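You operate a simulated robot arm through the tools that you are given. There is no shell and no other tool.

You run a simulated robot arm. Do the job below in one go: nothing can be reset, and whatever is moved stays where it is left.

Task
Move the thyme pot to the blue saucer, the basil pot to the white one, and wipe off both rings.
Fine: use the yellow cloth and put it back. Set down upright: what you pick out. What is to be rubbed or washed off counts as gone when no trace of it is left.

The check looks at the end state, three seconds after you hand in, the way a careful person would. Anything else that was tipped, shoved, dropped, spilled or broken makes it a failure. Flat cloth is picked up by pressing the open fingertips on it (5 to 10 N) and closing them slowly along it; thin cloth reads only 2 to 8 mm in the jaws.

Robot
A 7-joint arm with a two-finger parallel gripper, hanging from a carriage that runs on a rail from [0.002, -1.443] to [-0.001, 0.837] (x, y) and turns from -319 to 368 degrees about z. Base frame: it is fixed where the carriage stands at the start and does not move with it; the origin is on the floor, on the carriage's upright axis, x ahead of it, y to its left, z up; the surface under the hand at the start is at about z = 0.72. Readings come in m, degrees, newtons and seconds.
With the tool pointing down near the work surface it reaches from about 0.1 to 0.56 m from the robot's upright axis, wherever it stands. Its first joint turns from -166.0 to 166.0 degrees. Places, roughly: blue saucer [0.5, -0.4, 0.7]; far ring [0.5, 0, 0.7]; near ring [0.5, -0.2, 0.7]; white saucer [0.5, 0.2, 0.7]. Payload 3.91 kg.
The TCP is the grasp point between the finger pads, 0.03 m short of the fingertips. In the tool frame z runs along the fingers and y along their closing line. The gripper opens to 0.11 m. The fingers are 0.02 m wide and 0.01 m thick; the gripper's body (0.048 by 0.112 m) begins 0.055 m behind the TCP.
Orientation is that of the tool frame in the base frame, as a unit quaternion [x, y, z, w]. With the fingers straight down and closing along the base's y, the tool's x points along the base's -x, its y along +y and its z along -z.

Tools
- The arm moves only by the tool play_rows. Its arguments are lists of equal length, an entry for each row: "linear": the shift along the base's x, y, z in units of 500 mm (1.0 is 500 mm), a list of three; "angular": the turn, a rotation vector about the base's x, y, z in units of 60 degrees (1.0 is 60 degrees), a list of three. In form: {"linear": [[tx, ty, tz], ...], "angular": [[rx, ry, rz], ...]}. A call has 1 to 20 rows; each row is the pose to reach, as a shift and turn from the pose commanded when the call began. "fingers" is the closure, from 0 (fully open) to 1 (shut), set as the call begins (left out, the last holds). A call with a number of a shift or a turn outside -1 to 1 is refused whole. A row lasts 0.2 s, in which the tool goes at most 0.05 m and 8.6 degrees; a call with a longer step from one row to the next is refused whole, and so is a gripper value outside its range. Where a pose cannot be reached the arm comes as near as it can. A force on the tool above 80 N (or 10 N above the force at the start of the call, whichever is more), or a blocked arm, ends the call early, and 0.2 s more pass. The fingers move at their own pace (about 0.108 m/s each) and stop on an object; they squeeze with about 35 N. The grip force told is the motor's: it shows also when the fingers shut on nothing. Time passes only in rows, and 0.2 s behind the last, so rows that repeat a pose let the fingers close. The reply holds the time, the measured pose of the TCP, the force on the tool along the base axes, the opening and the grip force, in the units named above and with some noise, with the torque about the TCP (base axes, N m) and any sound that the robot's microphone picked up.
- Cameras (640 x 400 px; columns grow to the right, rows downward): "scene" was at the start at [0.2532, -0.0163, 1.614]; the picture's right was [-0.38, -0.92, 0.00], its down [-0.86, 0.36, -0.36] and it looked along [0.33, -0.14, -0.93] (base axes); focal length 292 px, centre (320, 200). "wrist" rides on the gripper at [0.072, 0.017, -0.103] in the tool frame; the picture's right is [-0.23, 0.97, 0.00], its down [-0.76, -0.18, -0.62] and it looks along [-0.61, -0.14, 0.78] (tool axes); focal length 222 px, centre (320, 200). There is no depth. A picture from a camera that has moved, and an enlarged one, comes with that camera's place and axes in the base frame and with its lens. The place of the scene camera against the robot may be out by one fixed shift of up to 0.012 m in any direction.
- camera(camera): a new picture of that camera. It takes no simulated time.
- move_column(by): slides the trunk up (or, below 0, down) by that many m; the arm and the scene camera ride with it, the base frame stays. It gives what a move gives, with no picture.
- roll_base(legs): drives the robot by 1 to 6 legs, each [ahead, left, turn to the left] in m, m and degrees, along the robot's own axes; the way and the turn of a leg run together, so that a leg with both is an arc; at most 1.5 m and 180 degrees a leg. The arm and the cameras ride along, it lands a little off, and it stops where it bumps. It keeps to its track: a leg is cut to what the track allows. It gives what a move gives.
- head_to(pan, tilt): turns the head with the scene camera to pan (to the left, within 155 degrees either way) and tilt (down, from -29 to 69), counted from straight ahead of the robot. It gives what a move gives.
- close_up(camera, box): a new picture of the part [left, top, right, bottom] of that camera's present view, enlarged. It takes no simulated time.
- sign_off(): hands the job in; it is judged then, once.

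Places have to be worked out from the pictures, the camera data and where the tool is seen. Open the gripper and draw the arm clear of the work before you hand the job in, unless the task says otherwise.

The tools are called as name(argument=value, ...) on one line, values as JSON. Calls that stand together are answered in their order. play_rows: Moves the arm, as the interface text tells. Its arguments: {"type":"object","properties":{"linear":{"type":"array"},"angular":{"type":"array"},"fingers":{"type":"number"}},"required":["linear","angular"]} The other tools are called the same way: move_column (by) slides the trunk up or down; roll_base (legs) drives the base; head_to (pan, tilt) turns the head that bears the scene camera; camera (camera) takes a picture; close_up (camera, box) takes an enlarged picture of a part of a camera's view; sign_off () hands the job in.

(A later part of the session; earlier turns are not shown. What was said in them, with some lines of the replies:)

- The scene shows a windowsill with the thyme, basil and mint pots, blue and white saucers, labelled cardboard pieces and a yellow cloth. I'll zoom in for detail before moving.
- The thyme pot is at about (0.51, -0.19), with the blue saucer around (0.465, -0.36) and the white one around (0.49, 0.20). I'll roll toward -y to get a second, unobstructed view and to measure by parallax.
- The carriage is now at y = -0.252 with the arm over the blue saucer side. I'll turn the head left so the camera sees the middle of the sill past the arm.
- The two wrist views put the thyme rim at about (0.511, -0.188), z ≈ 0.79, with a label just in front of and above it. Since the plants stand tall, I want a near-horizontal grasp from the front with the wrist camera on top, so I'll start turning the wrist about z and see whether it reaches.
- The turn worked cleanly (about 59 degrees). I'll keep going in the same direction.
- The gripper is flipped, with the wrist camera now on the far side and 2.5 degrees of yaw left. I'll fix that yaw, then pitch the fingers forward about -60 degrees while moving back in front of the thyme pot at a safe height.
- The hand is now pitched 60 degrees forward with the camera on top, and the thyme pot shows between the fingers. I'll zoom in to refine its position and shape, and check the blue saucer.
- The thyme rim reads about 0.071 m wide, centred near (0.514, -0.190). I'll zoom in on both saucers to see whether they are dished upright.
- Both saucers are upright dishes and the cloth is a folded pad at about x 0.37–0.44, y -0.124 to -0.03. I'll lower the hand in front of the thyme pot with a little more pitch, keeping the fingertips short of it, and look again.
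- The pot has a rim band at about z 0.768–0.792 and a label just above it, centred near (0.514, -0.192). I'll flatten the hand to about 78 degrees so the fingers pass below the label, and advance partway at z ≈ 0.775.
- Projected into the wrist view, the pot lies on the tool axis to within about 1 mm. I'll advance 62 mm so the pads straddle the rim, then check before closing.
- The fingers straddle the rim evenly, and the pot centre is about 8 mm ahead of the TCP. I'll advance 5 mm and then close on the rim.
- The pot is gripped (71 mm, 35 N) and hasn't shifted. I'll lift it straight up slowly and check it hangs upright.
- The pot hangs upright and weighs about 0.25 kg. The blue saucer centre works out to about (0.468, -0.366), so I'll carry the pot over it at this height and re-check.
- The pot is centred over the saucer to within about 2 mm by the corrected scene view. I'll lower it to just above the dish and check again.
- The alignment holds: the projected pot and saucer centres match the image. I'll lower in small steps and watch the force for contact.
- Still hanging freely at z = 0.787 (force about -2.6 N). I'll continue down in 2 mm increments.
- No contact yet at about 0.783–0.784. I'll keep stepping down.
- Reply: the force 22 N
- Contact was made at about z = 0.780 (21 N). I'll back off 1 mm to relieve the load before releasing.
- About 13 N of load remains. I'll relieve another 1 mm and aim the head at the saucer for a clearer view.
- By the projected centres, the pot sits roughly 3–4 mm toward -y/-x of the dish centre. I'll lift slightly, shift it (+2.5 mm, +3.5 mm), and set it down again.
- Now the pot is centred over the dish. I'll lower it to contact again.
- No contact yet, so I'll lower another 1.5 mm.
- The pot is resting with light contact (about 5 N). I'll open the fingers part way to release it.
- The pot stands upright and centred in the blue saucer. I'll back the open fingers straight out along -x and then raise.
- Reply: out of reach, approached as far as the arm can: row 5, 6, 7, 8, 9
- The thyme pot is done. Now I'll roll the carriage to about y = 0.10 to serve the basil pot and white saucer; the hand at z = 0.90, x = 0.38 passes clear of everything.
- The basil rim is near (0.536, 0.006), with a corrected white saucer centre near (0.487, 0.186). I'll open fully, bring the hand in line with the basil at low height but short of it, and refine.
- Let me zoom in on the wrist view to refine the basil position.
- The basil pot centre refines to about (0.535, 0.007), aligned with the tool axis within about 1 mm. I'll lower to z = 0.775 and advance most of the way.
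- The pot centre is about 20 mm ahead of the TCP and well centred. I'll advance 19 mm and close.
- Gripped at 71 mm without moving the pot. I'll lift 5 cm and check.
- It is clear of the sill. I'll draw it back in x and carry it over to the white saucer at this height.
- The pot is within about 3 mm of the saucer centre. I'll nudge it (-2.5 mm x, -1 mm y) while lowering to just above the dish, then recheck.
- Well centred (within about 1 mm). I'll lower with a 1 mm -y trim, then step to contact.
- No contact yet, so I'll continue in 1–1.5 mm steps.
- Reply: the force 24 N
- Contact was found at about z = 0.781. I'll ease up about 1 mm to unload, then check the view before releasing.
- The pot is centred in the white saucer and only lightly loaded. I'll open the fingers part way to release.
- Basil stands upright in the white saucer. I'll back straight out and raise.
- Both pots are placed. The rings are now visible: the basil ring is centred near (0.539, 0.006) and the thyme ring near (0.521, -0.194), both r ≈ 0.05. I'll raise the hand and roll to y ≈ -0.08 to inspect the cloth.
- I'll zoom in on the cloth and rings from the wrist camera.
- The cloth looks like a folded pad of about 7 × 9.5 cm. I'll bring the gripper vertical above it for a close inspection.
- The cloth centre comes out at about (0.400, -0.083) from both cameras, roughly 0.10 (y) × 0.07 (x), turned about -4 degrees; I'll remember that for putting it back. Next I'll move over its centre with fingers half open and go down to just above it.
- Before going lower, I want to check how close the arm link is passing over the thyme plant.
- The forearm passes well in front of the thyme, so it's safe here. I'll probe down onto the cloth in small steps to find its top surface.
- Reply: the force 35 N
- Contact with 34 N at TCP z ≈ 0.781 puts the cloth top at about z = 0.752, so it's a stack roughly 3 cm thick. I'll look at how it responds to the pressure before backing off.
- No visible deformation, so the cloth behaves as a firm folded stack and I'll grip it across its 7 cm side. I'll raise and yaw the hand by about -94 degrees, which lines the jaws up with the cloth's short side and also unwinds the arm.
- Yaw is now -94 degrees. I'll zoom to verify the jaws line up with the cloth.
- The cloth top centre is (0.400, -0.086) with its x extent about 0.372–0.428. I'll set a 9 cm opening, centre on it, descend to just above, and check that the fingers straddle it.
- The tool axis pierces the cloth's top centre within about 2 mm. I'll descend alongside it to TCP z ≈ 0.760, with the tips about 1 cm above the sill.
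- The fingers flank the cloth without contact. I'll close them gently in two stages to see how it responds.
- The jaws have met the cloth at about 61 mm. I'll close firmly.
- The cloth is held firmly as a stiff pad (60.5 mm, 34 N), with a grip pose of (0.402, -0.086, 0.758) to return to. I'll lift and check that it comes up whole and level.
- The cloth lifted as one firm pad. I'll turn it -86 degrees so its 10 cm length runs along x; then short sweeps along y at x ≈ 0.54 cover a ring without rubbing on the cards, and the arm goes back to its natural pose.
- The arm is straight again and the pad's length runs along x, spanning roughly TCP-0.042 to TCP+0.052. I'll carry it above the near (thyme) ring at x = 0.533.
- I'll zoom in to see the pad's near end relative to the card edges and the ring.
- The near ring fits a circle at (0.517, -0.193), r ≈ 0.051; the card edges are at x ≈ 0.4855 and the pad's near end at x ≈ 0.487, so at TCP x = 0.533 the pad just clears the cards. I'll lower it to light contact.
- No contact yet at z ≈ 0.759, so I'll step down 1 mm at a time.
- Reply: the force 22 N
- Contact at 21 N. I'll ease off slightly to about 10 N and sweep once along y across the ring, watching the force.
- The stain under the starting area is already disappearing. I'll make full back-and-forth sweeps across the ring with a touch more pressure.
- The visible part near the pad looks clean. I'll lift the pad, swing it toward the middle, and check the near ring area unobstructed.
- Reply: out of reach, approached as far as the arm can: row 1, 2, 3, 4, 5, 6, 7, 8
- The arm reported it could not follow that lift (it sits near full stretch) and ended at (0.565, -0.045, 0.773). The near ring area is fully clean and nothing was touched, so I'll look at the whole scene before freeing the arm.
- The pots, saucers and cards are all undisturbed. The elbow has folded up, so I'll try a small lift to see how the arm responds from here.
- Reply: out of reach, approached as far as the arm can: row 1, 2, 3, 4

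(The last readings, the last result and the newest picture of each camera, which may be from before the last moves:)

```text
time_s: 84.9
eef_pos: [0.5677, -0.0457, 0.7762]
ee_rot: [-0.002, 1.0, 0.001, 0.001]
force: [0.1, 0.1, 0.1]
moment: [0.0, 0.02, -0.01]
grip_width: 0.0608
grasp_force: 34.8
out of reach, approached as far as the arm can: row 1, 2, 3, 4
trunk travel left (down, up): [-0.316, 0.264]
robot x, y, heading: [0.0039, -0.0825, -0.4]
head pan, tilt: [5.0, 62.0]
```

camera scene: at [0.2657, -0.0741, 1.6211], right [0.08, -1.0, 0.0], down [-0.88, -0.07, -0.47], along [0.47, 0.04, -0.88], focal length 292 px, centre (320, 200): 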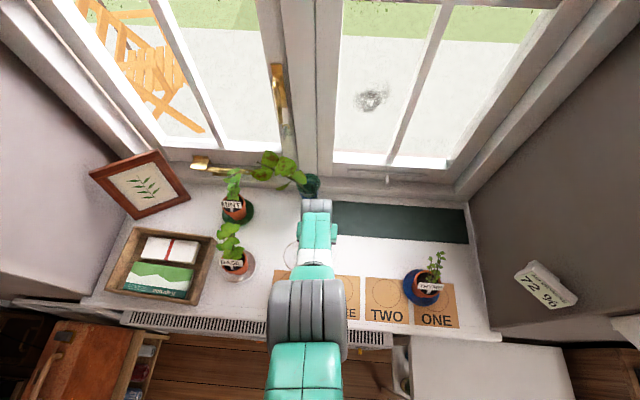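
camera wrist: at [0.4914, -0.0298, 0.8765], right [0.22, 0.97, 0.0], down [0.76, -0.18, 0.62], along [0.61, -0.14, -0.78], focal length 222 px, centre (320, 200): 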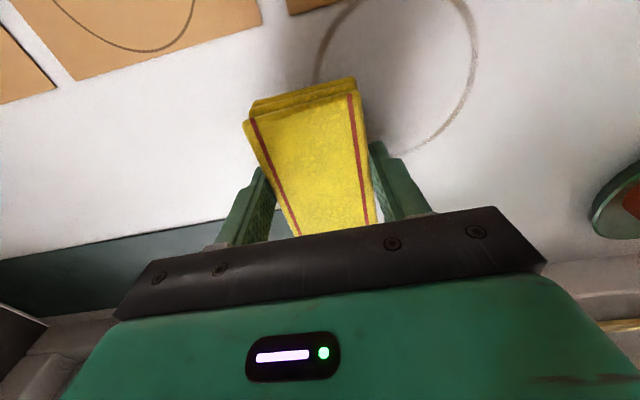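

The arm has straightened fully and is stuck at its outer reach, so it can't be drawn inward by small steps. I'll use the trunk to lift the whole arm clear first, then pull inward with a larger command in free space.

move_column(by=0.1)

camera(camera="scene")

camera(camera="wrist")

```text
time_s: 86.3
eef_pos: [0.5677, -0.0453, 0.8794]
ee_rot: [-0.001, 1.0, 0.001, 0.001]
force: [-0.5, -0.2, 0.6]
moment: [-0.01, -0.03, 0.0]
grip_width: 0.0605
grasp_force: 34.8
trunk travel left (down, up): [-0.416, 0.164]
robot x, y, heading: [0.0003, -0.0841, -0.3]
head pan, tilt: [5.0, 62.0]
```

```text
taken
camera scene: at [0.2657, -0.0742, 1.721], right [0.08, -1.0, 0.0], down [-0.88, -0.07, -0.47], along [0.47, 0.04, -0.88], focal length 292 px, centre (320, 200)
```

scene: 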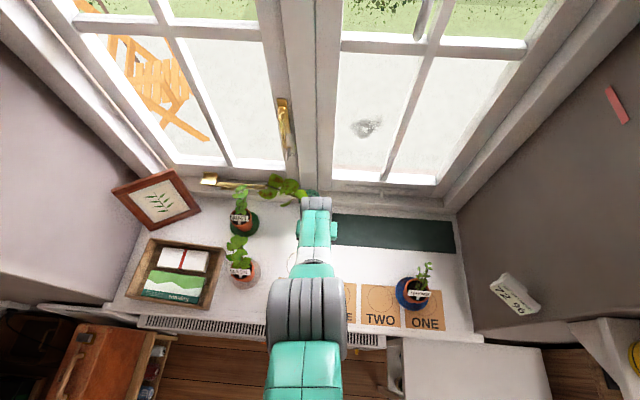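

```text
taken
camera wrist: at [0.4949, -0.0289, 0.9814], right [0.22, 0.97, 0.0], down [0.76, -0.18, 0.62], along [0.61, -0.14, -0.78], focal length 222 px, centre (320, 200)
```

wrist: 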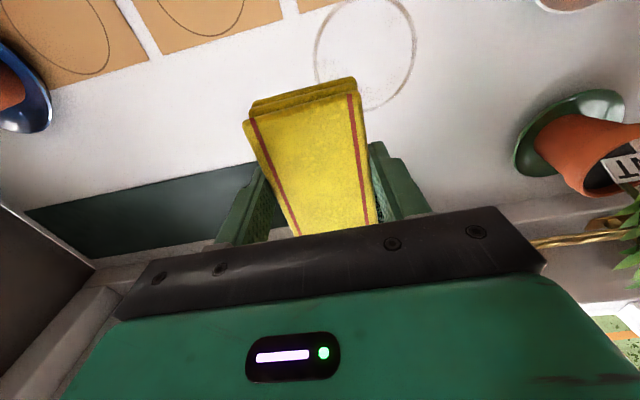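

The hand is now at z = 0.879, clear of everything low. I'll command a larger inward pull along -x and see whether the elbow bends.

play_rows(linear=[[-0.06, 0, 0], [-0.12, 0, 0], [-0.18, 0, 0], [-0.24, 0, 0], [-0.3, 0, 0], [-0.3, 0, 0], [-0.3, 0, 0]], angular=[[0, 0, 0], [0, 0, 0], [0, 0, 0], [0, 0, 0], [0, 0, 0], [0, 0, 0], [0, 0, 0]])

```text
time_s: 87.9
eef_pos: [0.5011, -0.0409, 0.7994]
ee_rot: [-0.002, 1.0, 0.001, 0.002]
force: [0.0, -0.4, -0.5]
moment: [0.01, -0.02, 0.01]
grip_width: 0.061
grasp_force: 35.1
out of reach, approached as far as the arm can: row 1, 2, 3, 4, 5, 6, 7
trunk travel left (down, up): [-0.416, 0.164]
robot x, y, heading: [-0.0004, -0.0809, -0.6]
head pan, tilt: [5.0, 62.0]
```

The hand slid along its outer-reach sphere instead of bending the elbow, so the elbow seems to sit on the wrong side of full extension. I'll push outward against the reach limit (away from the vase, over empty sill), then pull back in to flip it.

play_rows(linear=[[0.03, -0.04, 0.03], [0.07, -0.08, 0.06], [0.12, -0.12, 0.08], [0.17, -0.14, 0.1], [0.2, -0.14, 0.1], [0.2, -0.14, 0.1], [0.14, -0.14, 0.1], [0.08, -0.14, 0.1], [0.02, -0.14, 0.1], [-0.04, -0.14, 0.1], [-0.1, -0.14, 0.1], [-0.1, -0.14, 0.1]], angular=[[0, 0, 0], [0, 0, 0], [0, 0, 0], [0, 0, 0], [0, 0, 0], [0, 0, 0], [0, 0, 0], [0, 0, 0], [0, 0, 0], [0, 0, 0], [0, 0, 0], [0, 0, 0]])

camera(camera="scene")

```text
time_s: 90.5
eef_pos: [0.5066, -0.1156, 0.8046]
ee_rot: [-0.001, 1.0, 0.001, 0.002]
force: [-0.7, 0.2, -0.6]
moment: [-0.01, -0.02, -0.01]
grip_width: 0.061
grasp_force: 35.0
out of reach, approached as far as the arm can: row 3, 4, 5, 6, 7, 9, 10, 11, 12
trunk travel left (down, up): [-0.416, 0.164]
robot x, y, heading: [-0.0018, -0.083, -0.4]
head pan, tilt: [5.0, 62.0]
```

```text
taken
camera scene: at [0.2656, -0.0742, 1.721], right [0.08, -1.0, 0.0], down [-0.88, -0.07, -0.47], along [0.47, 0.04, -0.88], focal length 292 px, centre (320, 200)
```

scene: 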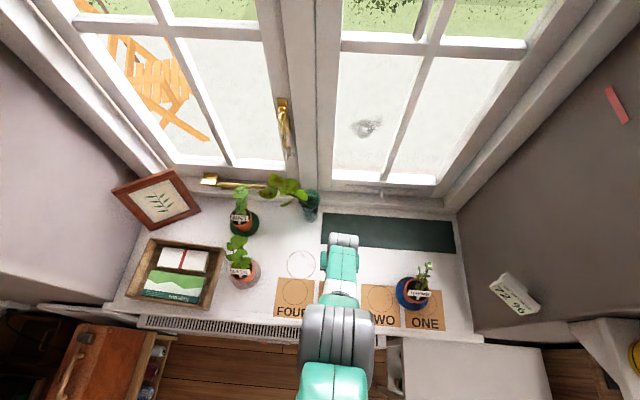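

Confirmed: only a thin shell near full extension is reachable on this side of the elbow. I'll push much harder outward (over the empty part of the sill) and then pull back, to make the elbow cross over.

play_rows(linear=[[0.06, 0, 0.03], [0.14, 0, 0.06], [0.22, 0, 0.09], [0.3, 0, 0.12], [0.38, 0, 0.15], [0.46, 0, 0.18], [0.54, 0, 0.2], [0.54, 0, 0.2], [0.46, 0, 0.2], [0.38, 0, 0.2], [0.3, 0, 0.2], [0.22, 0, 0.2], [0.14, 0, 0.2], [0.08, 0, 0.2], [0.02, 0, 0.2], [-0.04, 0, 0.2], [-0.1, 0, 0.2], [-0.1, 0, 0.2]], angular=[[0, 0, 0], [0, 0, 0], [0, 0, 0], [0, 0, 0], [0, 0, 0], [0, 0, 0], [0, 0, 0], [0, 0, 0], [0, 0, 0], [0, 0, 0], [0, 0, 0], [0, 0, 0], [0, 0, 0], [0, 0, 0], [0, 0, 0], [0, 0, 0], [0, 0, 0], [0, 0, 0]])

```text
time_s: 94.3
eef_pos: [0.4573, -0.1139, 0.9074]
ee_rot: [-0.002, 1.0, 0.001, 0.002]
force: [0.0, 0.0, -1.0]
moment: [-0.02, -0.01, -0.04]
grip_width: 0.061
grasp_force: 35.3
out of reach, approached as far as the arm can: row 1, 2, 3, 4, 5, 6, 7, 8, 9, 10, 11, 12
trunk travel left (down, up): [-0.416, 0.164]
robot x, y, heading: [0.0031, -0.0837, -0.2]
head pan, tilt: [5.0, 62.0]
```

The elbow flipped back: the hand is now where commanded, at (0.457, -0.114, 0.907). I'll check everything visually.

camera(camera="scene")

camera(camera="wrist")

```text
taken
camera scene: at [0.2656, -0.0742, 1.721], right [0.08, -1.0, 0.0], down [-0.88, -0.07, -0.47], along [0.47, 0.04, -0.88], focal length 292 px, centre (320, 200)
```

scene: 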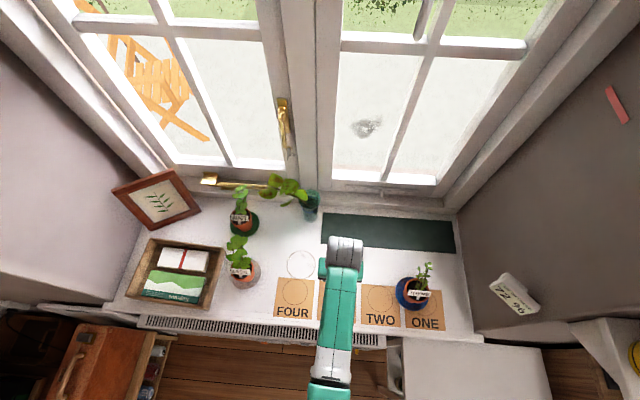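

```text
taken
camera wrist: at [0.384, -0.0981, 1.0104], right [0.22, 0.97, 0.0], down [0.76, -0.18, 0.62], along [0.61, -0.14, -0.78], focal length 222 px, centre (320, 200)
```

wrist: 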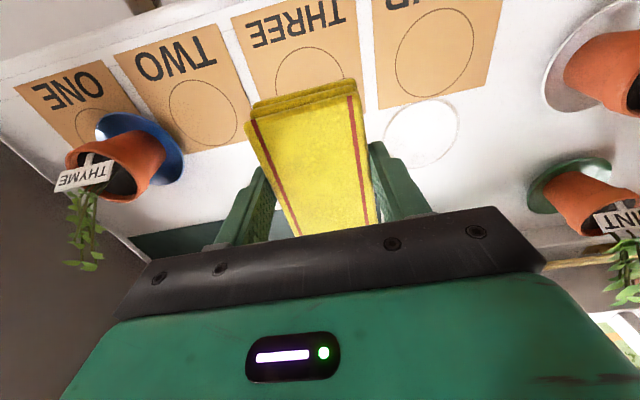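

All is intact and the near ring is gone. To avoid the reach limit at the far ring, I'll raise the arm and then lower the trunk so the shoulder is closer to working height.

play_rows(linear=[[0, 0, 0.06], [0, 0, 0.13], [0, 0, 0.2], [0, 0, 0.27], [0, 0, 0.28], [0, 0, 0.28]], angular=[[0, 0, 0], [0, 0, 0], [0, 0, 0], [0, 0, 0], [0, 0, 0], [0, 0, 0]])

move_column(by=-0.2)

camera(camera="scene")

```text
time_s: 95.7
eef_pos: [0.4568, -0.1161, 1.0451]
ee_rot: [-0.002, 1.0, 0.001, 0.001]
force: [0.6, 1.1, -0.9]
moment: [0.0, 0.0, -0.02]
grip_width: 0.0607
grasp_force: 35.0
trunk travel left (down, up): [-0.416, 0.164]
robot x, y, heading: [-0.0036, -0.084, -0.3]
head pan, tilt: [5.0, 62.0]
```

```text
time_s: 97.8
eef_pos: [0.4568, -0.1151, 0.8453]
ee_rot: [-0.002, 1.0, 0.002, 0.001]
force: [0.7, 0.5, -0.4]
moment: [0.03, -0.02, 0.0]
grip_width: 0.0609
grasp_force: 35.0
trunk travel left (down, up): [-0.216, 0.364]
robot x, y, heading: [-0.0012, -0.0845, -0.5]
head pan, tilt: [5.0, 62.0]
```

```text
taken
camera scene: at [0.2658, -0.0742, 1.5211], right [0.08, -1.0, 0.0], down [-0.88, -0.07, -0.47], along [0.47, 0.04, -0.88], focal length 292 px, centre (320, 200)
```

scene: 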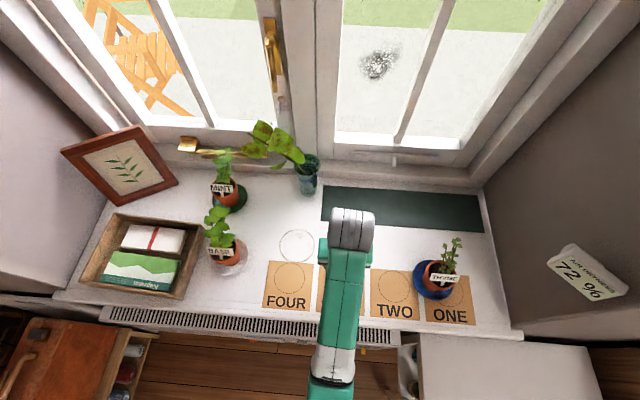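

I'll roll so the carriage is straight in front of the far ring (y ≈ 0.007), keeping the reach short.

roll_base(legs=[[0, 0.09, 0]])

camera(camera="wrist")

close_up(camera="scene", box=[240, 180, 440, 305])

```text
time_s: 98.9
eef_pos: [0.4566, -0.0235, 0.8452]
ee_rot: [-0.002, 1.0, 0.0, 0.001]
force: [0.1, -0.1, -0.7]
moment: [-0.02, 0.02, -0.06]
grip_width: 0.0607
grasp_force: 35.3
trunk travel left (down, up): [-0.216, 0.364]
robot x, y, heading: [-0.001, 0.0092, -0.4]
head pan, tilt: [5.0, 62.0]
```

```text
taken
camera wrist: at [0.3834, -0.0067, 0.9491], right [0.22, 0.97, 0.0], down [0.76, -0.18, 0.62], along [0.61, -0.14, -0.78], focal length 222 px, centre (320, 200)
```

wrist: 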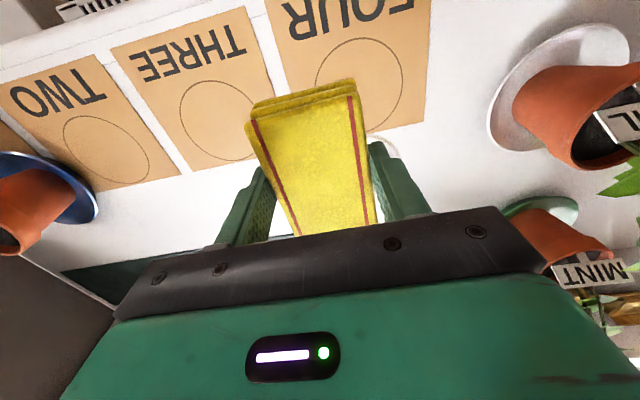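

```text
3.20 times, centred on (340, 242) of scene
camera zoom: at [0.2656, 0.0179, 1.5211], right [0.08, -1.0, 0.0], down [-0.88, -0.07, -0.47], along [0.47, 0.04, -0.88], focal length 935 px, centre (256, 64)
```

zoom: 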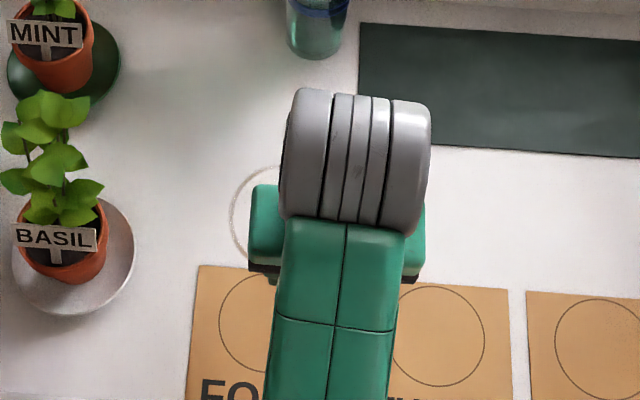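

Now I'll carry the pad above the far ring at TCP (0.534, 0.007) and view its position against the card edge.

play_rows(linear=[[0.05, 0.02, 0], [0.1, 0.04, -0.02], [0.14, 0.06, -0.05], [0.154, 0.06, -0.09], [0.154, 0.06, -0.09]], angular=[[0, 0, 0], [0, 0, 0], [0, 0, 0], [0, 0, 0], [0, 0, 0]])

camera(camera="wrist")

close_up(camera="wrist", box=[200, 30, 440, 180])

```text
time_s: 100.1
eef_pos: [0.532, 0.0074, 0.7984]
ee_rot: [-0.001, 1.0, 0.001, 0.001]
force: [0.2, -0.5, -0.3]
moment: [-0.04, 0.01, -0.01]
grip_width: 0.0606
grasp_force: 34.8
trunk travel left (down, up): [-0.216, 0.364]
robot x, y, heading: [0.0005, 0.008, -0.2]
head pan, tilt: [5.0, 62.0]
```

```text
taken
camera wrist: at [0.4593, 0.0239, 0.9028], right [0.22, 0.97, 0.0], down [0.76, -0.18, 0.62], along [0.61, -0.14, -0.78], focal length 222 px, centre (320, 200)
```

wrist: 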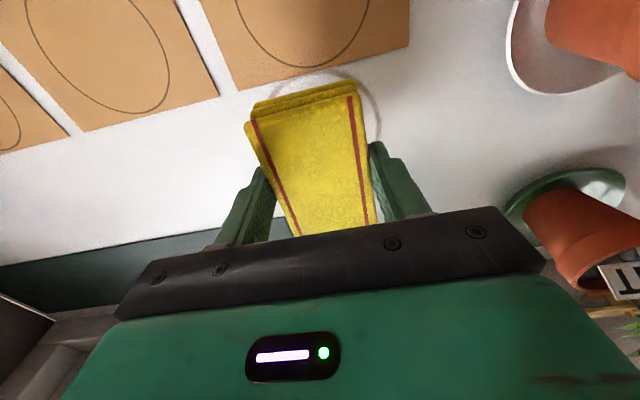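

```text
2.67 times, centred on (320, 105) of wrist
camera zoom: at [0.4593, 0.0239, 0.9028], right [0.22, 0.97, 0.0], down [0.76, -0.18, 0.62], along [0.61, -0.14, -0.78], focal length 592 px, centre (320, 453)
```

zoom: 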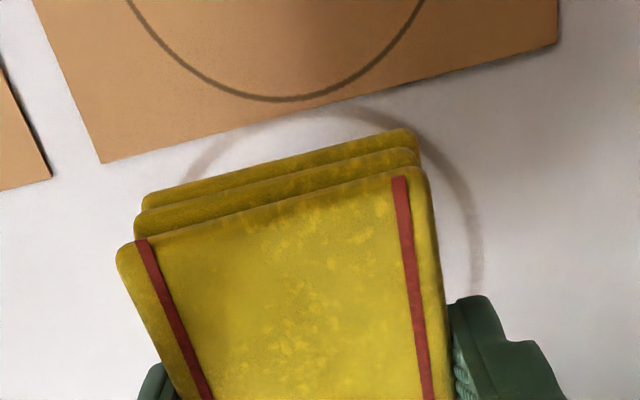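

The ring's near side is tangent to the card edge (x ≈ 0.486) and the pad end is at 0.488. I'll lower to contact here, sweep, then check what remains near the card edge.

play_rows(linear=[[0, 0, -0.03], [0, 0, -0.06], [0, 0, -0.078], [0, 0, -0.078]], angular=[[0, 0, 0], [0, 0, 0], [0, 0, 0], [0, 0, 0]])

play_rows(linear=[[0, 0, -0.003], [0, 0, -0.003]], angular=[[0, 0, 0], [0, 0, 0]])

play_rows(linear=[[0, 0, -0.002], [0, 0, -0.002]], angular=[[0, 0, 0], [0, 0, 0]])

```text
time_s: 101.1
eef_pos: [0.5321, 0.0068, 0.7617]
ee_rot: [-0.002, 1.0, 0.0, 0.0]
force: [-0.6, -0.6, -0.2]
moment: [0.0, -0.02, -0.02]
grip_width: 0.0609
grasp_force: 35.4
trunk travel left (down, up): [-0.216, 0.364]
robot x, y, heading: [-0.0024, 0.0127, -0.4]
head pan, tilt: [5.0, 62.0]
```

```text
time_s: 101.7
eef_pos: [0.5335, 0.0064, 0.7598]
ee_rot: [-0.001, 1.0, 0.001, 0.001]
force: [0.6, -0.4, 0.4]
moment: [0.0, 0.0, 0.0]
grip_width: 0.0606
grasp_force: 35.0
trunk travel left (down, up): [-0.216, 0.364]
robot x, y, heading: [-0.0009, 0.0065, -0.4]
head pan, tilt: [5.0, 62.0]
```

```text
time_s: 102.3
eef_pos: [0.5342, 0.0075, 0.7595]
ee_rot: [-0.002, 1.0, 0.001, 0.001]
force: [-0.2, 0.2, 0.1]
moment: [-0.03, -0.01, 0.0]
grip_width: 0.0606
grasp_force: 34.8
trunk travel left (down, up): [-0.216, 0.364]
robot x, y, heading: [0.0004, 0.0107, -0.6]
head pan, tilt: [5.0, 62.0]
```

Still in the air at about 0.7585. I'll continue in 1 mm steps.

play_rows(linear=[[0, 0, -0.002], [0, 0, -0.002]], angular=[[0, 0, 0], [0, 0, 0]])

play_rows(linear=[[0, 0, -0.002], [0, 0, -0.002]], angular=[[0, 0, 0], [0, 0, 0]])

play_rows(linear=[[0, 0, -0.001], [0, 0, -0.001]], angular=[[0, 0, 0], [0, 0, 0]])

```text
time_s: 102.9
eef_pos: [0.5321, 0.006, 0.7591]
ee_rot: [-0.003, 1.0, 0.001, 0.001]
force: [-0.5, -1.0, -0.4]
moment: [0.03, -0.02, 0.0]
grip_width: 0.0605
grasp_force: 35.2
trunk travel left (down, up): [-0.216, 0.364]
robot x, y, heading: [0.0037, 0.0055, -0.4]
head pan, tilt: [5.0, 62.0]
```

```text
time_s: 103.5
eef_pos: [0.5336, 0.0074, 0.7565]
ee_rot: [-0.002, 1.0, 0.001, 0.001]
force: [-1.3, -0.4, 1.8]
moment: [-0.09, -0.12, -0.05]
grip_width: 0.061
grasp_force: 35.4
trunk travel left (down, up): [-0.216, 0.364]
robot x, y, heading: [0.0008, 0.0036, -0.4]
head pan, tilt: [5.0, 62.0]
```

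```text
time_s: 104.1
eef_pos: [0.535, 0.0061, 0.7571]
ee_rot: [-0.002, 1.0, 0.0, 0.001]
force: [-3.6, -0.1, 10.5]
moment: [-0.16, -0.02, -0.04]
grip_width: 0.0606
grasp_force: 34.9
trunk travel left (down, up): [-0.216, 0.364]
robot x, y, heading: [0.0018, 0.0115, -0.3]
head pan, tilt: [5.0, 62.0]
```

There is 10 N of contact. I'll sweep back and forth along y.

play_rows(linear=[[-0.002, 0.025, 0], [-0.003, 0.05, 0], [-0.003, 0.075, 0], [-0.003, 0.05, 0], [-0.003, 0.025, 0], [-0.003, 0, 0], [-0.003, -0.025, 0], [-0.003, -0.05, 0], [-0.003, -0.075, 0], [0.006, -0.05, 0], [0.01, -0.025, 0], [0.014, 0, 0], [0.014, 0.025, 0], [0.014, 0.05, 0], [0.014, 0.075, 0], [0.02, 0.05, 0], [0.022, 0.025, 0], [0.022, 0, 0], [0.022, 0, 0]], angular=[[0, 0, 0], [0, 0, 0], [0, 0, 0], [0, 0, 0], [0, 0, 0], [0, 0, 0], [0, 0, 0], [0, 0, 0], [0, 0, 0], [0, 0, 0], [0, 0, 0], [0, 0, 0], [0, 0, 0], [0, 0, 0], [0, 0, 0], [0, 0, 0], [0, 0, 0], [0, 0, 0], [0, 0, 0]])

camera(camera="wrist")

close_up(camera="wrist", box=[200, 30, 440, 180])

```text
time_s: 108.1
eef_pos: [0.5462, 0.0066, 0.7572]
ee_rot: [0.0, 1.0, 0.001, 0.002]
force: [1.5, 3.2, 8.0]
moment: [0.03, -0.08, 0.0]
grip_width: 0.0606
grasp_force: 34.1
trunk travel left (down, up): [-0.216, 0.364]
robot x, y, heading: [-0.0041, 0.0109, -0.4]
head pan, tilt: [5.0, 62.0]
```

```text
taken
camera wrist: at [0.4728, 0.0235, 0.8603], right [0.22, 0.97, 0.0], down [0.76, -0.18, 0.62], along [0.61, -0.14, -0.78], focal length 222 px, centre (320, 200)
```

wrist: 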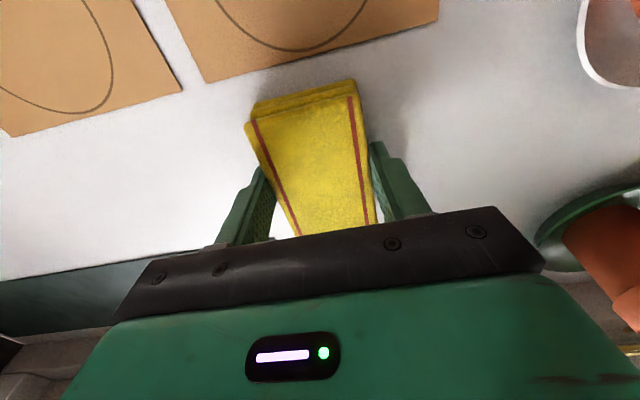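

```text
2.67 times, centred on (320, 105) of wrist
camera zoom: at [0.4728, 0.0235, 0.8603], right [0.22, 0.97, 0.0], down [0.76, -0.18, 0.62], along [0.61, -0.14, -0.78], focal length 592 px, centre (320, 453)
```

zoom: 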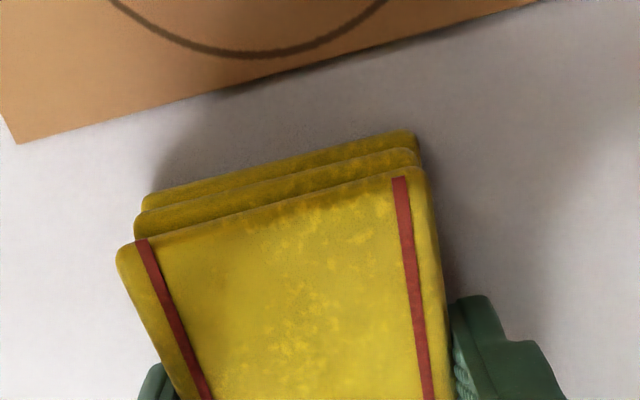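

The ring looks gone nearby. I'll do another round over the far side and one more along the card edge for completeness.

play_rows(linear=[[0, 0.025, 0], [0, 0.05, 0], [0, 0.075, 0], [0, 0.05, 0], [0, 0.025, 0], [0, 0, 0], [0, -0.025, 0], [0, -0.05, 0], [0, -0.075, 0], [-0.012, -0.055, 0], [-0.022, -0.03, 0], [-0.029, -0.005, 0], [-0.029, 0.02, 0], [-0.029, 0.045, 0], [-0.029, 0.065, 0], [-0.029, 0.04, 0], [-0.029, 0.015, 0], [-0.029, -0.01, 0], [-0.029, -0.035, 0], [-0.029, -0.06, 0]], angular=[[0, 0, 0], [0, 0, 0], [0, 0, 0], [0, 0, 0], [0, 0, 0], [0, 0, 0], [0, 0, 0], [0, 0, 0], [0, 0, 0], [0, 0, 0], [0, 0, 0], [0, 0, 0], [0, 0, 0], [0, 0, 0], [0, 0, 0], [0, 0, 0], [0, 0, 0], [0, 0, 0], [0, 0, 0], [0, 0, 0]])

play_rows(linear=[[0, 0, 0.02], [0, 0, 0.06], [0, 0, 0.1], [-0.04, -0.03, 0.14], [-0.1, -0.06, 0.16], [-0.16, -0.09, 0.18], [-0.2, -0.12, 0.18], [-0.2, -0.12, 0.18]], angular=[[0, 0, 0], [0, 0, 0], [0, 0, 0], [0, 0, 0], [0, 0, 0], [0, 0, 0], [0, 0, 0], [0, 0, 0]])

camera(camera="scene")

camera(camera="wrist")

```text
time_s: 112.3
eef_pos: [0.5308, -0.0237, 0.7564]
ee_rot: [-0.002, 1.0, 0.001, 0.002]
force: [4.1, 1.5, -0.1]
moment: [0.02, -0.2, -0.15]
grip_width: 0.0608
grasp_force: 34.8
trunk travel left (down, up): [-0.216, 0.364]
robot x, y, heading: [0.0007, 0.0103, -0.4]
head pan, tilt: [5.0, 62.0]
```

```text
time_s: 114.1
eef_pos: [0.4299, -0.0831, 0.8474]
ee_rot: [-0.001, 1.0, 0.001, 0.001]
force: [-0.3, 0.1, -0.6]
moment: [-0.01, -0.02, -0.01]
grip_width: 0.0608
grasp_force: 35.0
trunk travel left (down, up): [-0.216, 0.364]
robot x, y, heading: [-0.001, 0.0068, -0.1]
head pan, tilt: [5.0, 62.0]
```

```text
taken
camera scene: at [0.2655, 0.0178, 1.5211], right [0.08, -1.0, 0.0], down [-0.88, -0.07, -0.47], along [0.47, 0.04, -0.88], focal length 292 px, centre (320, 200)
```

scene: 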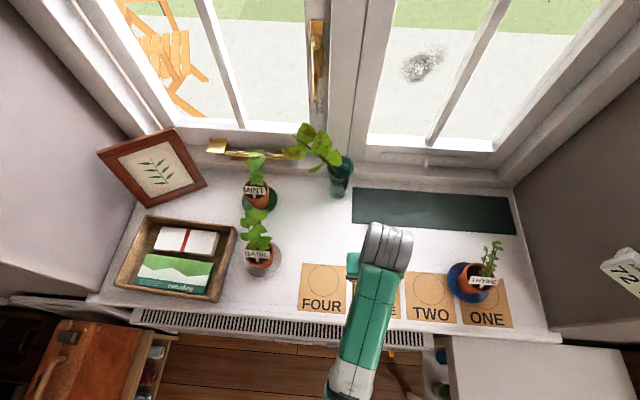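

```text
taken
camera wrist: at [0.3573, -0.067, 0.9498], right [0.22, 0.97, 0.0], down [0.76, -0.18, 0.62], along [0.61, -0.14, -0.78], focal length 222 px, centre (320, 200)
```

wrist: 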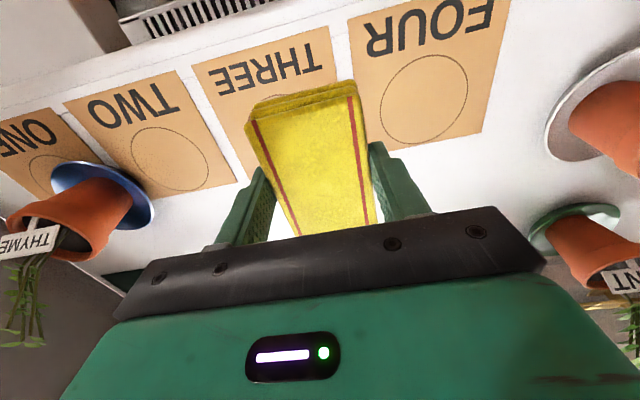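

The far ring appears to be gone. I'll zoom in closely on both ring areas for any leftover traces.

close_up(camera="scene", box=[280, 205, 380, 268])

close_up(camera="scene", box=[370, 215, 470, 278])

close_up(camera="wrist", box=[370, 60, 530, 210])

```text
6.35 times, centred on (330, 236) of scene
camera zoom: at [0.2655, 0.0178, 1.5211], right [0.08, -1.0, 0.0], down [-0.88, -0.07, -0.47], along [0.47, 0.04, -0.88], focal length 1855 px, centre (256, -32)
```

zoom: 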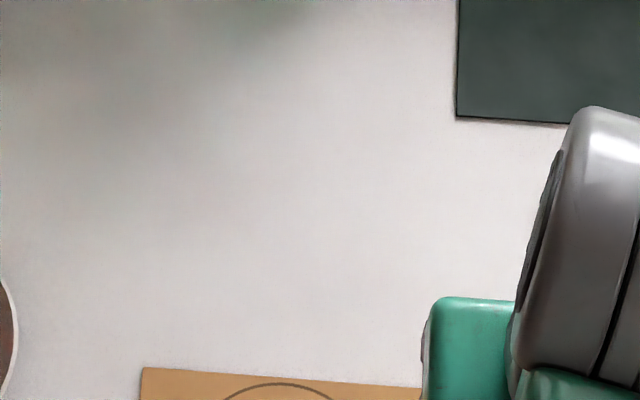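

```text
6.35 times, centred on (420, 246) of scene
camera zoom: at [0.2655, 0.0178, 1.5211], right [0.08, -1.0, 0.0], down [-0.88, -0.07, -0.47], along [0.47, 0.04, -0.88], focal length 1855 px, centre (-315, -95)
```

zoom: 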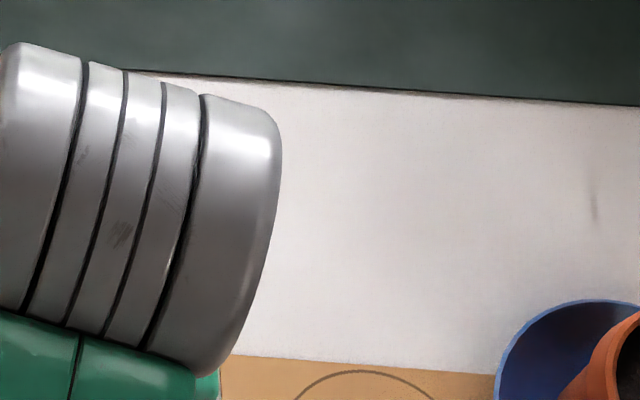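

```text
2.67 times, centred on (450, 135) of wrist
camera zoom: at [0.3573, -0.067, 0.9498], right [0.22, 0.97, 0.0], down [0.76, -0.18, 0.62], along [0.61, -0.14, -0.78], focal length 592 px, centre (-27, 373)
```

zoom: 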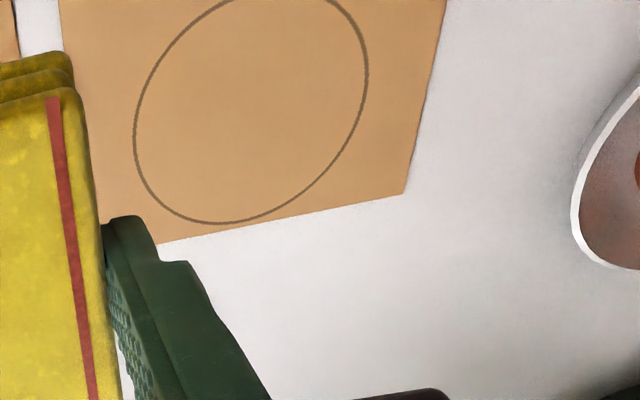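

Both areas look clean. I'll also inspect the white gaps between the cards and along the card edges, where the near ring's lower side would have passed.

close_up(camera="wrist", box=[140, 60, 260, 200])

close_up(camera="scene", box=[385, 250, 465, 300])

```text
2.86 times, centred on (200, 130) of wrist
camera zoom: at [0.3573, -0.067, 0.9498], right [0.22, 0.97, 0.0], down [0.76, -0.18, 0.62], along [0.61, -0.14, -0.78], focal length 635 px, centre (663, 400)
```

zoom: 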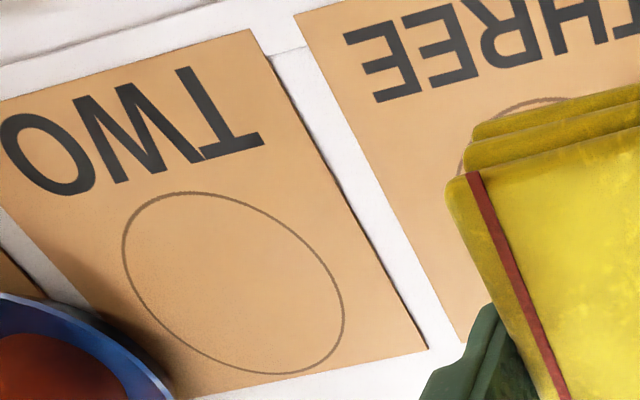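

```text
8.00 times, centred on (425, 275) of scene
camera zoom: at [0.2655, 0.0178, 1.5211], right [0.08, -1.0, 0.0], down [-0.88, -0.07, -0.47], along [0.47, 0.04, -0.88], focal length 2337 px, centre (-520, -400)
```

zoom: 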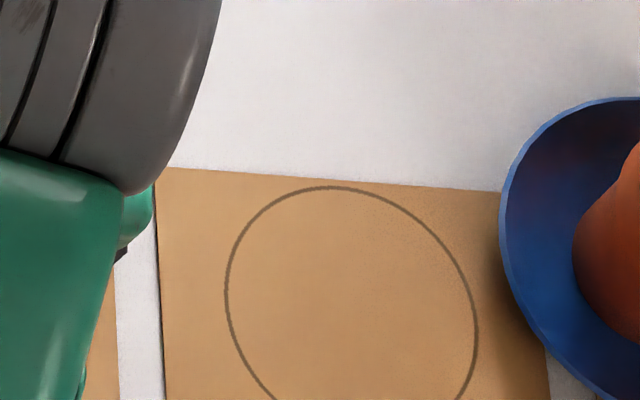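

No trace is left anywhere, including the gap. Now I'll return the cloth: rotate the pad back by +86 degrees in the air to its original orientation.

play_rows(linear=[[-0.01, 0, 0], [-0.02, 0, 0], [-0.03, 0, 0], [-0.04, 0, 0], [-0.05, -0.004, 0], [-0.056, -0.006, 0], [-0.056, -0.006, 0]], angular=[[0, 0, 0.12], [0, 0, 0.24], [0, 0, 0.36], [0, 0, 0.48], [0, 0, 0.6], [0, 0, 0.715], [0, 0, 0.715]])

play_rows(linear=[[0, 0, 0], [0, 0, 0], [0, 0, 0], [0, 0, 0], [0, 0, 0], [0, 0, 0], [0, 0, 0]], angular=[[0, 0, 0.12], [0, 0, 0.24], [0, 0, 0.36], [0, 0, 0.48], [0, 0, 0.6], [0, 0, 0.715], [0, 0, 0.715]])

camera(camera="scene")

camera(camera="wrist")

```text
time_s: 115.7
eef_pos: [0.402, -0.0868, 0.8471]
ee_rot: [-0.367, 0.93, 0.0, 0.001]
force: [0.3, -0.9, -1.1]
moment: [-0.01, -0.01, -0.03]
grip_width: 0.0609
grasp_force: 35.3
trunk travel left (down, up): [-0.216, 0.364]
robot x, y, heading: [0.0003, 0.0085, -0.2]
head pan, tilt: [5.0, 62.0]
```

```text
time_s: 117.3
eef_pos: [0.402, -0.0858, 0.8468]
ee_rot: [-0.682, 0.731, 0.002, 0.0]
force: [0.8, 0.3, -0.8]
moment: [-0.02, 0.02, -0.03]
grip_width: 0.0608
grasp_force: 34.5
trunk travel left (down, up): [-0.216, 0.364]
robot x, y, heading: [-0.0007, 0.0086, -0.5]
head pan, tilt: [5.0, 62.0]
```

```text
taken
camera scene: at [0.2656, 0.0178, 1.5211], right [0.08, -1.0, 0.0], down [-0.88, -0.07, -0.47], along [0.47, 0.04, -0.88], focal length 292 px, centre (320, 200)
```

scene: 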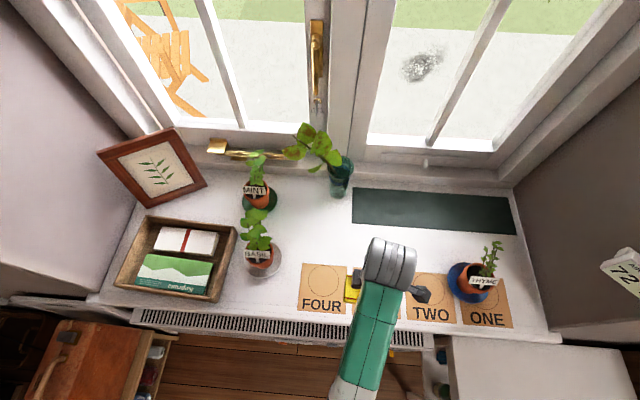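

```text
taken
camera wrist: at [0.3801, -0.1579, 0.9502], right [-0.96, 0.29, 0.0], down [0.23, 0.75, 0.62], along [0.18, 0.6, -0.78], focal length 222 px, centre (320, 200)
```

wrist: 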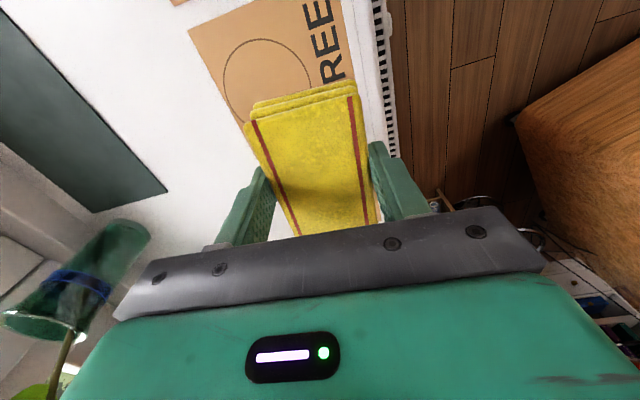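

The hand is back at the original grasp pose in x, y and yaw. I'll lower the cloth to just above the surface, then step to contact.

play_rows(linear=[[0, 0, -0.05], [0, 0, -0.1], [0, 0, -0.14], [0, 0, -0.168], [0, 0, -0.168]], angular=[[0, 0, 0], [0, 0, 0], [0, 0, 0], [0, 0, 0], [0, 0, 0]])

play_rows(linear=[[0, 0, -0.004], [0, 0, -0.004]], angular=[[0, 0, 0], [0, 0, 0]])

play_rows(linear=[[0, 0, -0.002], [0, 0, -0.002]], angular=[[0, 0, 0], [0, 0, 0]])

```text
time_s: 118.5
eef_pos: [0.4023, -0.0874, 0.7624]
ee_rot: [-0.682, 0.731, 0.002, 0.0]
force: [0.1, 0.3, -0.1]
moment: [-0.01, 0.0, 0.03]
grip_width: 0.0607
grasp_force: 34.9
trunk travel left (down, up): [-0.216, 0.364]
robot x, y, heading: [0.0032, 0.0071, -0.3]
head pan, tilt: [5.0, 62.0]
```

```text
time_s: 119.1
eef_pos: [0.4015, -0.0869, 0.7617]
ee_rot: [-0.681, 0.732, 0.002, 0.0]
force: [1.1, 1.1, -0.4]
moment: [0.02, 0.04, 0.02]
grip_width: 0.0611
grasp_force: 34.6
trunk travel left (down, up): [-0.216, 0.364]
robot x, y, heading: [0.0, 0.0089, -0.5]
head pan, tilt: [5.0, 62.0]
```

```text
time_s: 119.7
eef_pos: [0.4018, -0.087, 0.7592]
ee_rot: [-0.682, 0.731, 0.001, 0.001]
force: [-0.2, -1.2, -0.6]
moment: [-0.02, -0.01, -0.01]
grip_width: 0.0606
grasp_force: 34.3
trunk travel left (down, up): [-0.216, 0.364]
robot x, y, heading: [-0.0012, 0.0107, -0.4]
head pan, tilt: [5.0, 62.0]
```

Not touching yet at z ≈ 0.7595. Two more 1 mm steps.

play_rows(linear=[[0, 0, -0.002], [0, 0, -0.002]], angular=[[0, 0, 0], [0, 0, 0]])

play_rows(linear=[[0, 0, -0.001], [0, 0, -0.001]], angular=[[0, 0, 0], [0, 0, 0]])

```text
time_s: 120.3
eef_pos: [0.4027, -0.087, 0.7588]
ee_rot: [-0.681, 0.732, 0.001, 0.0]
force: [-2.3, 0.2, 6.2]
moment: [-0.13, -0.11, 0.01]
grip_width: 0.0609
grasp_force: 34.8
trunk travel left (down, up): [-0.216, 0.364]
robot x, y, heading: [-0.0004, 0.0085, -0.3]
head pan, tilt: [5.0, 62.0]
```

```text
time_s: 120.9
eef_pos: [0.4024, -0.0867, 0.7569]
ee_rot: [-0.681, 0.732, 0.001, 0.0]
force: [-1.9, -1.6, 9.2]
moment: [-0.06, -0.12, -0.05]
grip_width: 0.061
grasp_force: 35.0
trunk travel left (down, up): [-0.216, 0.364]
robot x, y, heading: [0.0014, 0.0112, -0.3]
head pan, tilt: [5.0, 62.0]
```

The cloth rests on the surface (9 N). I'll release it by opening to 9 cm.

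play_rows(linear=[[0, 0, 0], [0, 0, 0], [0, 0, 0]], angular=[[0, 0, 0], [0, 0, 0], [0, 0, 0]], fingers=0.2)

close_up(camera="wrist", box=[180, 40, 460, 215])

```text
time_s: 121.7
eef_pos: [0.4026, -0.0864, 0.7578]
ee_rot: [-0.682, 0.732, 0.002, 0.0]
force: [-0.1, -0.3, -0.9]
moment: [-0.01, -0.02, 0.0]
grip_width: 0.0883
grasp_force: 0.1
trunk travel left (down, up): [-0.216, 0.364]
robot x, y, heading: [0.002, 0.0114, -0.5]
head pan, tilt: [5.0, 62.0]
```

```text
2.29 times, centred on (320, 128) of wrist
camera zoom: at [0.38, -0.1581, 0.8617], right [-0.96, 0.3, 0.0], down [0.23, 0.75, 0.62], along [0.18, 0.6, -0.78], focal length 508 px, centre (320, 366)
```

zoom: 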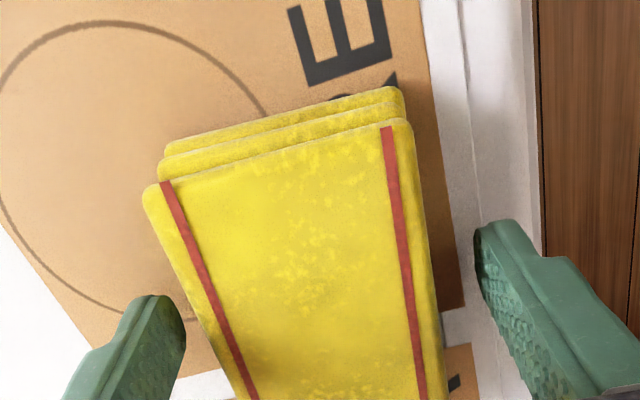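

The cloth sits just as it did before, with the same corners against the card. I'll raise the open gripper straight up and then draw the arm back.

play_rows(linear=[[0, 0, 0.04], [0, 0, 0.1], [0, 0, 0.17], [0, 0, 0.24], [0, 0, 0.32], [0, 0, 0.4], [0, 0, 0.4]], angular=[[0, 0, 0], [0, 0, 0], [0, 0, 0], [0, 0, 0], [0, 0, 0], [0, 0, 0], [0, 0, 0]])

play_rows(linear=[[-0.04, 0, 0.04], [-0.1, 0, 0.08], [-0.16, 0, 0.12], [-0.22, 0, 0.12], [-0.26, 0, 0.12], [-0.26, 0, 0.12]], angular=[[0, 0, 0], [0, 0, 0], [0, 0, 0], [0, 0, 0], [0, 0, 0], [0, 0, 0]], fingers=0)

camera(camera="scene")

camera(camera="wrist")

```text
time_s: 123.3
eef_pos: [0.4218, -0.0807, 0.876]
ee_rot: [-0.682, 0.731, -0.013, 0.023]
force: [0.5, 0.0, -0.3]
moment: [0.01, -0.03, 0.0]
grip_width: 0.0882
grasp_force: 0.0
out of reach, approached as far as the arm can: row 4, 5, 6, 7
trunk travel left (down, up): [-0.216, 0.364]
robot x, y, heading: [-0.0007, 0.0049, -0.7]
head pan, tilt: [5.0, 62.0]
```

```text
time_s: 124.7
eef_pos: [0.2901, -0.0834, 0.9351]
ee_rot: [-0.682, 0.731, -0.013, 0.023]
force: [-0.2, -0.7, 1.0]
moment: [-0.02, 0.02, 0.01]
grip_width: 0.1101
grasp_force: 0.2
trunk travel left (down, up): [-0.216, 0.364]
robot x, y, heading: [0.0051, 0.0098, -0.4]
head pan, tilt: [5.0, 62.0]
```

```text
taken
camera scene: at [0.2655, 0.0178, 1.5211], right [0.08, -1.0, 0.0], down [-0.88, -0.07, -0.47], along [0.47, 0.04, -0.88], focal length 292 px, centre (320, 200)
```

scene: 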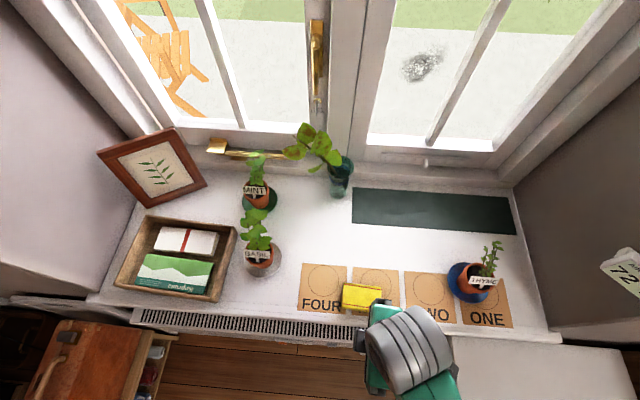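

```text
taken
camera wrist: at [0.2632, -0.1555, 1.036], right [-0.96, 0.29, -0.04], down [0.2, 0.74, 0.64], along [0.22, 0.61, -0.76], focal length 222 px, centre (320, 200)
```

wrist: 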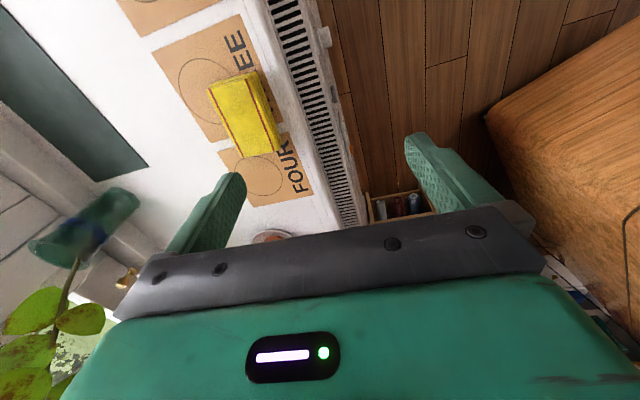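

The arm is drawn back and the sill is in full view. I'll do a last close inspection of the pots, ring areas and cloth.

close_up(camera="scene", box=[200, 190, 360, 290])

close_up(camera="scene", box=[370, 210, 530, 310])

close_up(camera="scene", box=[290, 210, 450, 310])

```text
4.00 times, centred on (280, 240) of scene
camera zoom: at [0.2655, 0.0178, 1.5211], right [0.08, -1.0, 0.0], down [-0.88, -0.07, -0.47], along [0.47, 0.04, -0.88], focal length 1169 px, centre (480, 40)
```

zoom: 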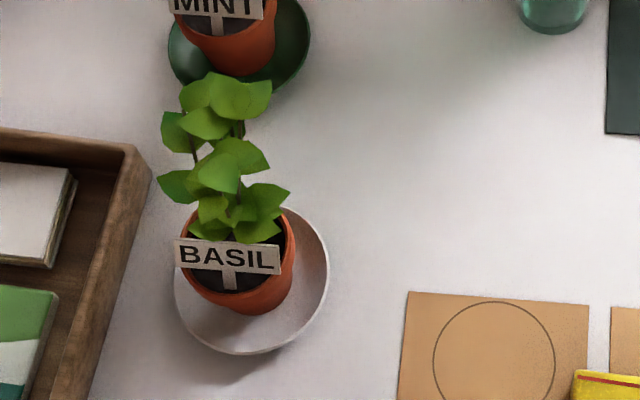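

```text
4.00 times, centred on (450, 260) of scene
camera zoom: at [0.2655, 0.0178, 1.5211], right [0.08, -1.0, 0.0], down [-0.88, -0.07, -0.47], along [0.47, 0.04, -0.88], focal length 1169 px, centre (-200, -40)
```

zoom: 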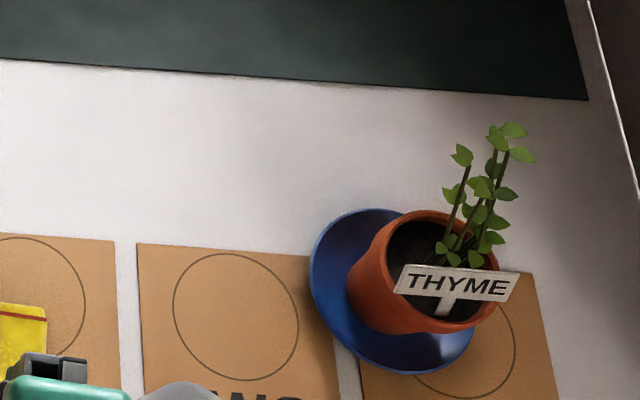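

```text
4.00 times, centred on (370, 260) of scene
camera zoom: at [0.2655, 0.0178, 1.5211], right [0.08, -1.0, 0.0], down [-0.88, -0.07, -0.47], along [0.47, 0.04, -0.88], focal length 1169 px, centre (120, -40)
```

zoom: 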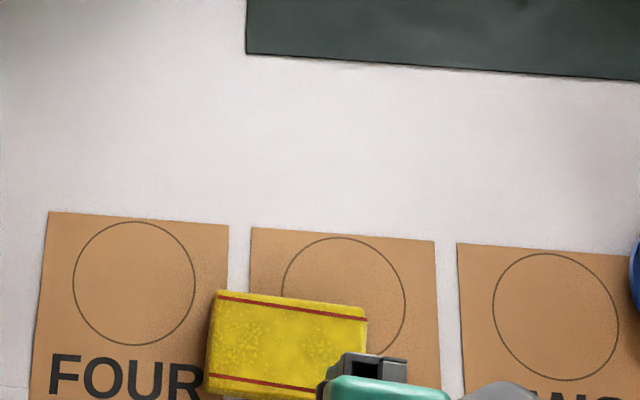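

Both pots stand upright in their saucers, no ring trace remains, and the cloth is back at its place against the cards. I'll raise the trunk to its original height to draw the open gripper well clear.

move_column(by=0.1)

camera(camera="scene")

```text
time_s: 126.1
eef_pos: [0.29, -0.0823, 1.0347]
ee_rot: [-0.682, 0.731, -0.012, 0.023]
force: [0.9, -0.4, -1.0]
moment: [0.03, 0.03, 0.0]
grip_width: 0.1098
grasp_force: 0.1
trunk travel left (down, up): [-0.316, 0.264]
robot x, y, heading: [0.0019, 0.0053, -0.4]
head pan, tilt: [5.0, 62.0]
```

```text
taken
camera scene: at [0.2656, 0.0178, 1.6211], right [0.08, -1.0, 0.0], down [-0.88, -0.07, -0.47], along [0.47, 0.04, -0.88], focal length 292 px, centre (320, 200)
```

scene: 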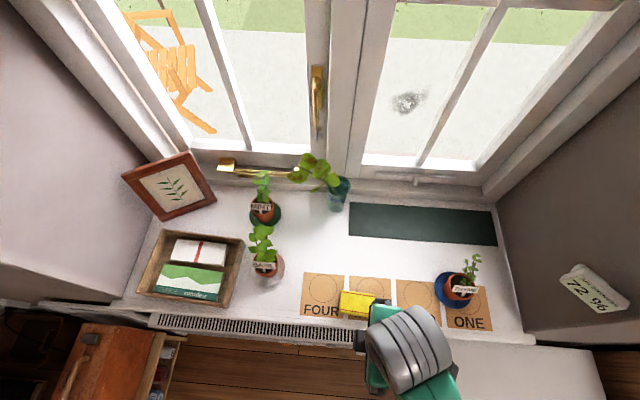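

Everything is in place: thyme on the blue saucer, basil on the white saucer, both rings wiped off, the cloth back, and the gripper open and clear. I'm handing the job in.

sign_off()

```text
The job is handed in.
```

The job is done and handed in, and I don't have the check's result yet. In the last pictures:

- **Pots:** the thyme pot stands upright on the blue saucer and the basil pot upright on the white one.
- **Rings:** no trace of either ring was left in close-ups of both spots, the card edges and the gap between the cards. The near side of the thyme ring would run under the card edges; I couldn't see there and didn't wipe over the cards.
- **Cloth:** the yellow cloth is back where it was, at the same angle and overlapping the cards as before.

While I was lifting the cloth off the thyme ring, the arm hit the limit of its reach and took several moves to free. It held the cloth above the sill the whole time, and nothing in the pictures had moved. I left the gripper open and drawn back from the sill.
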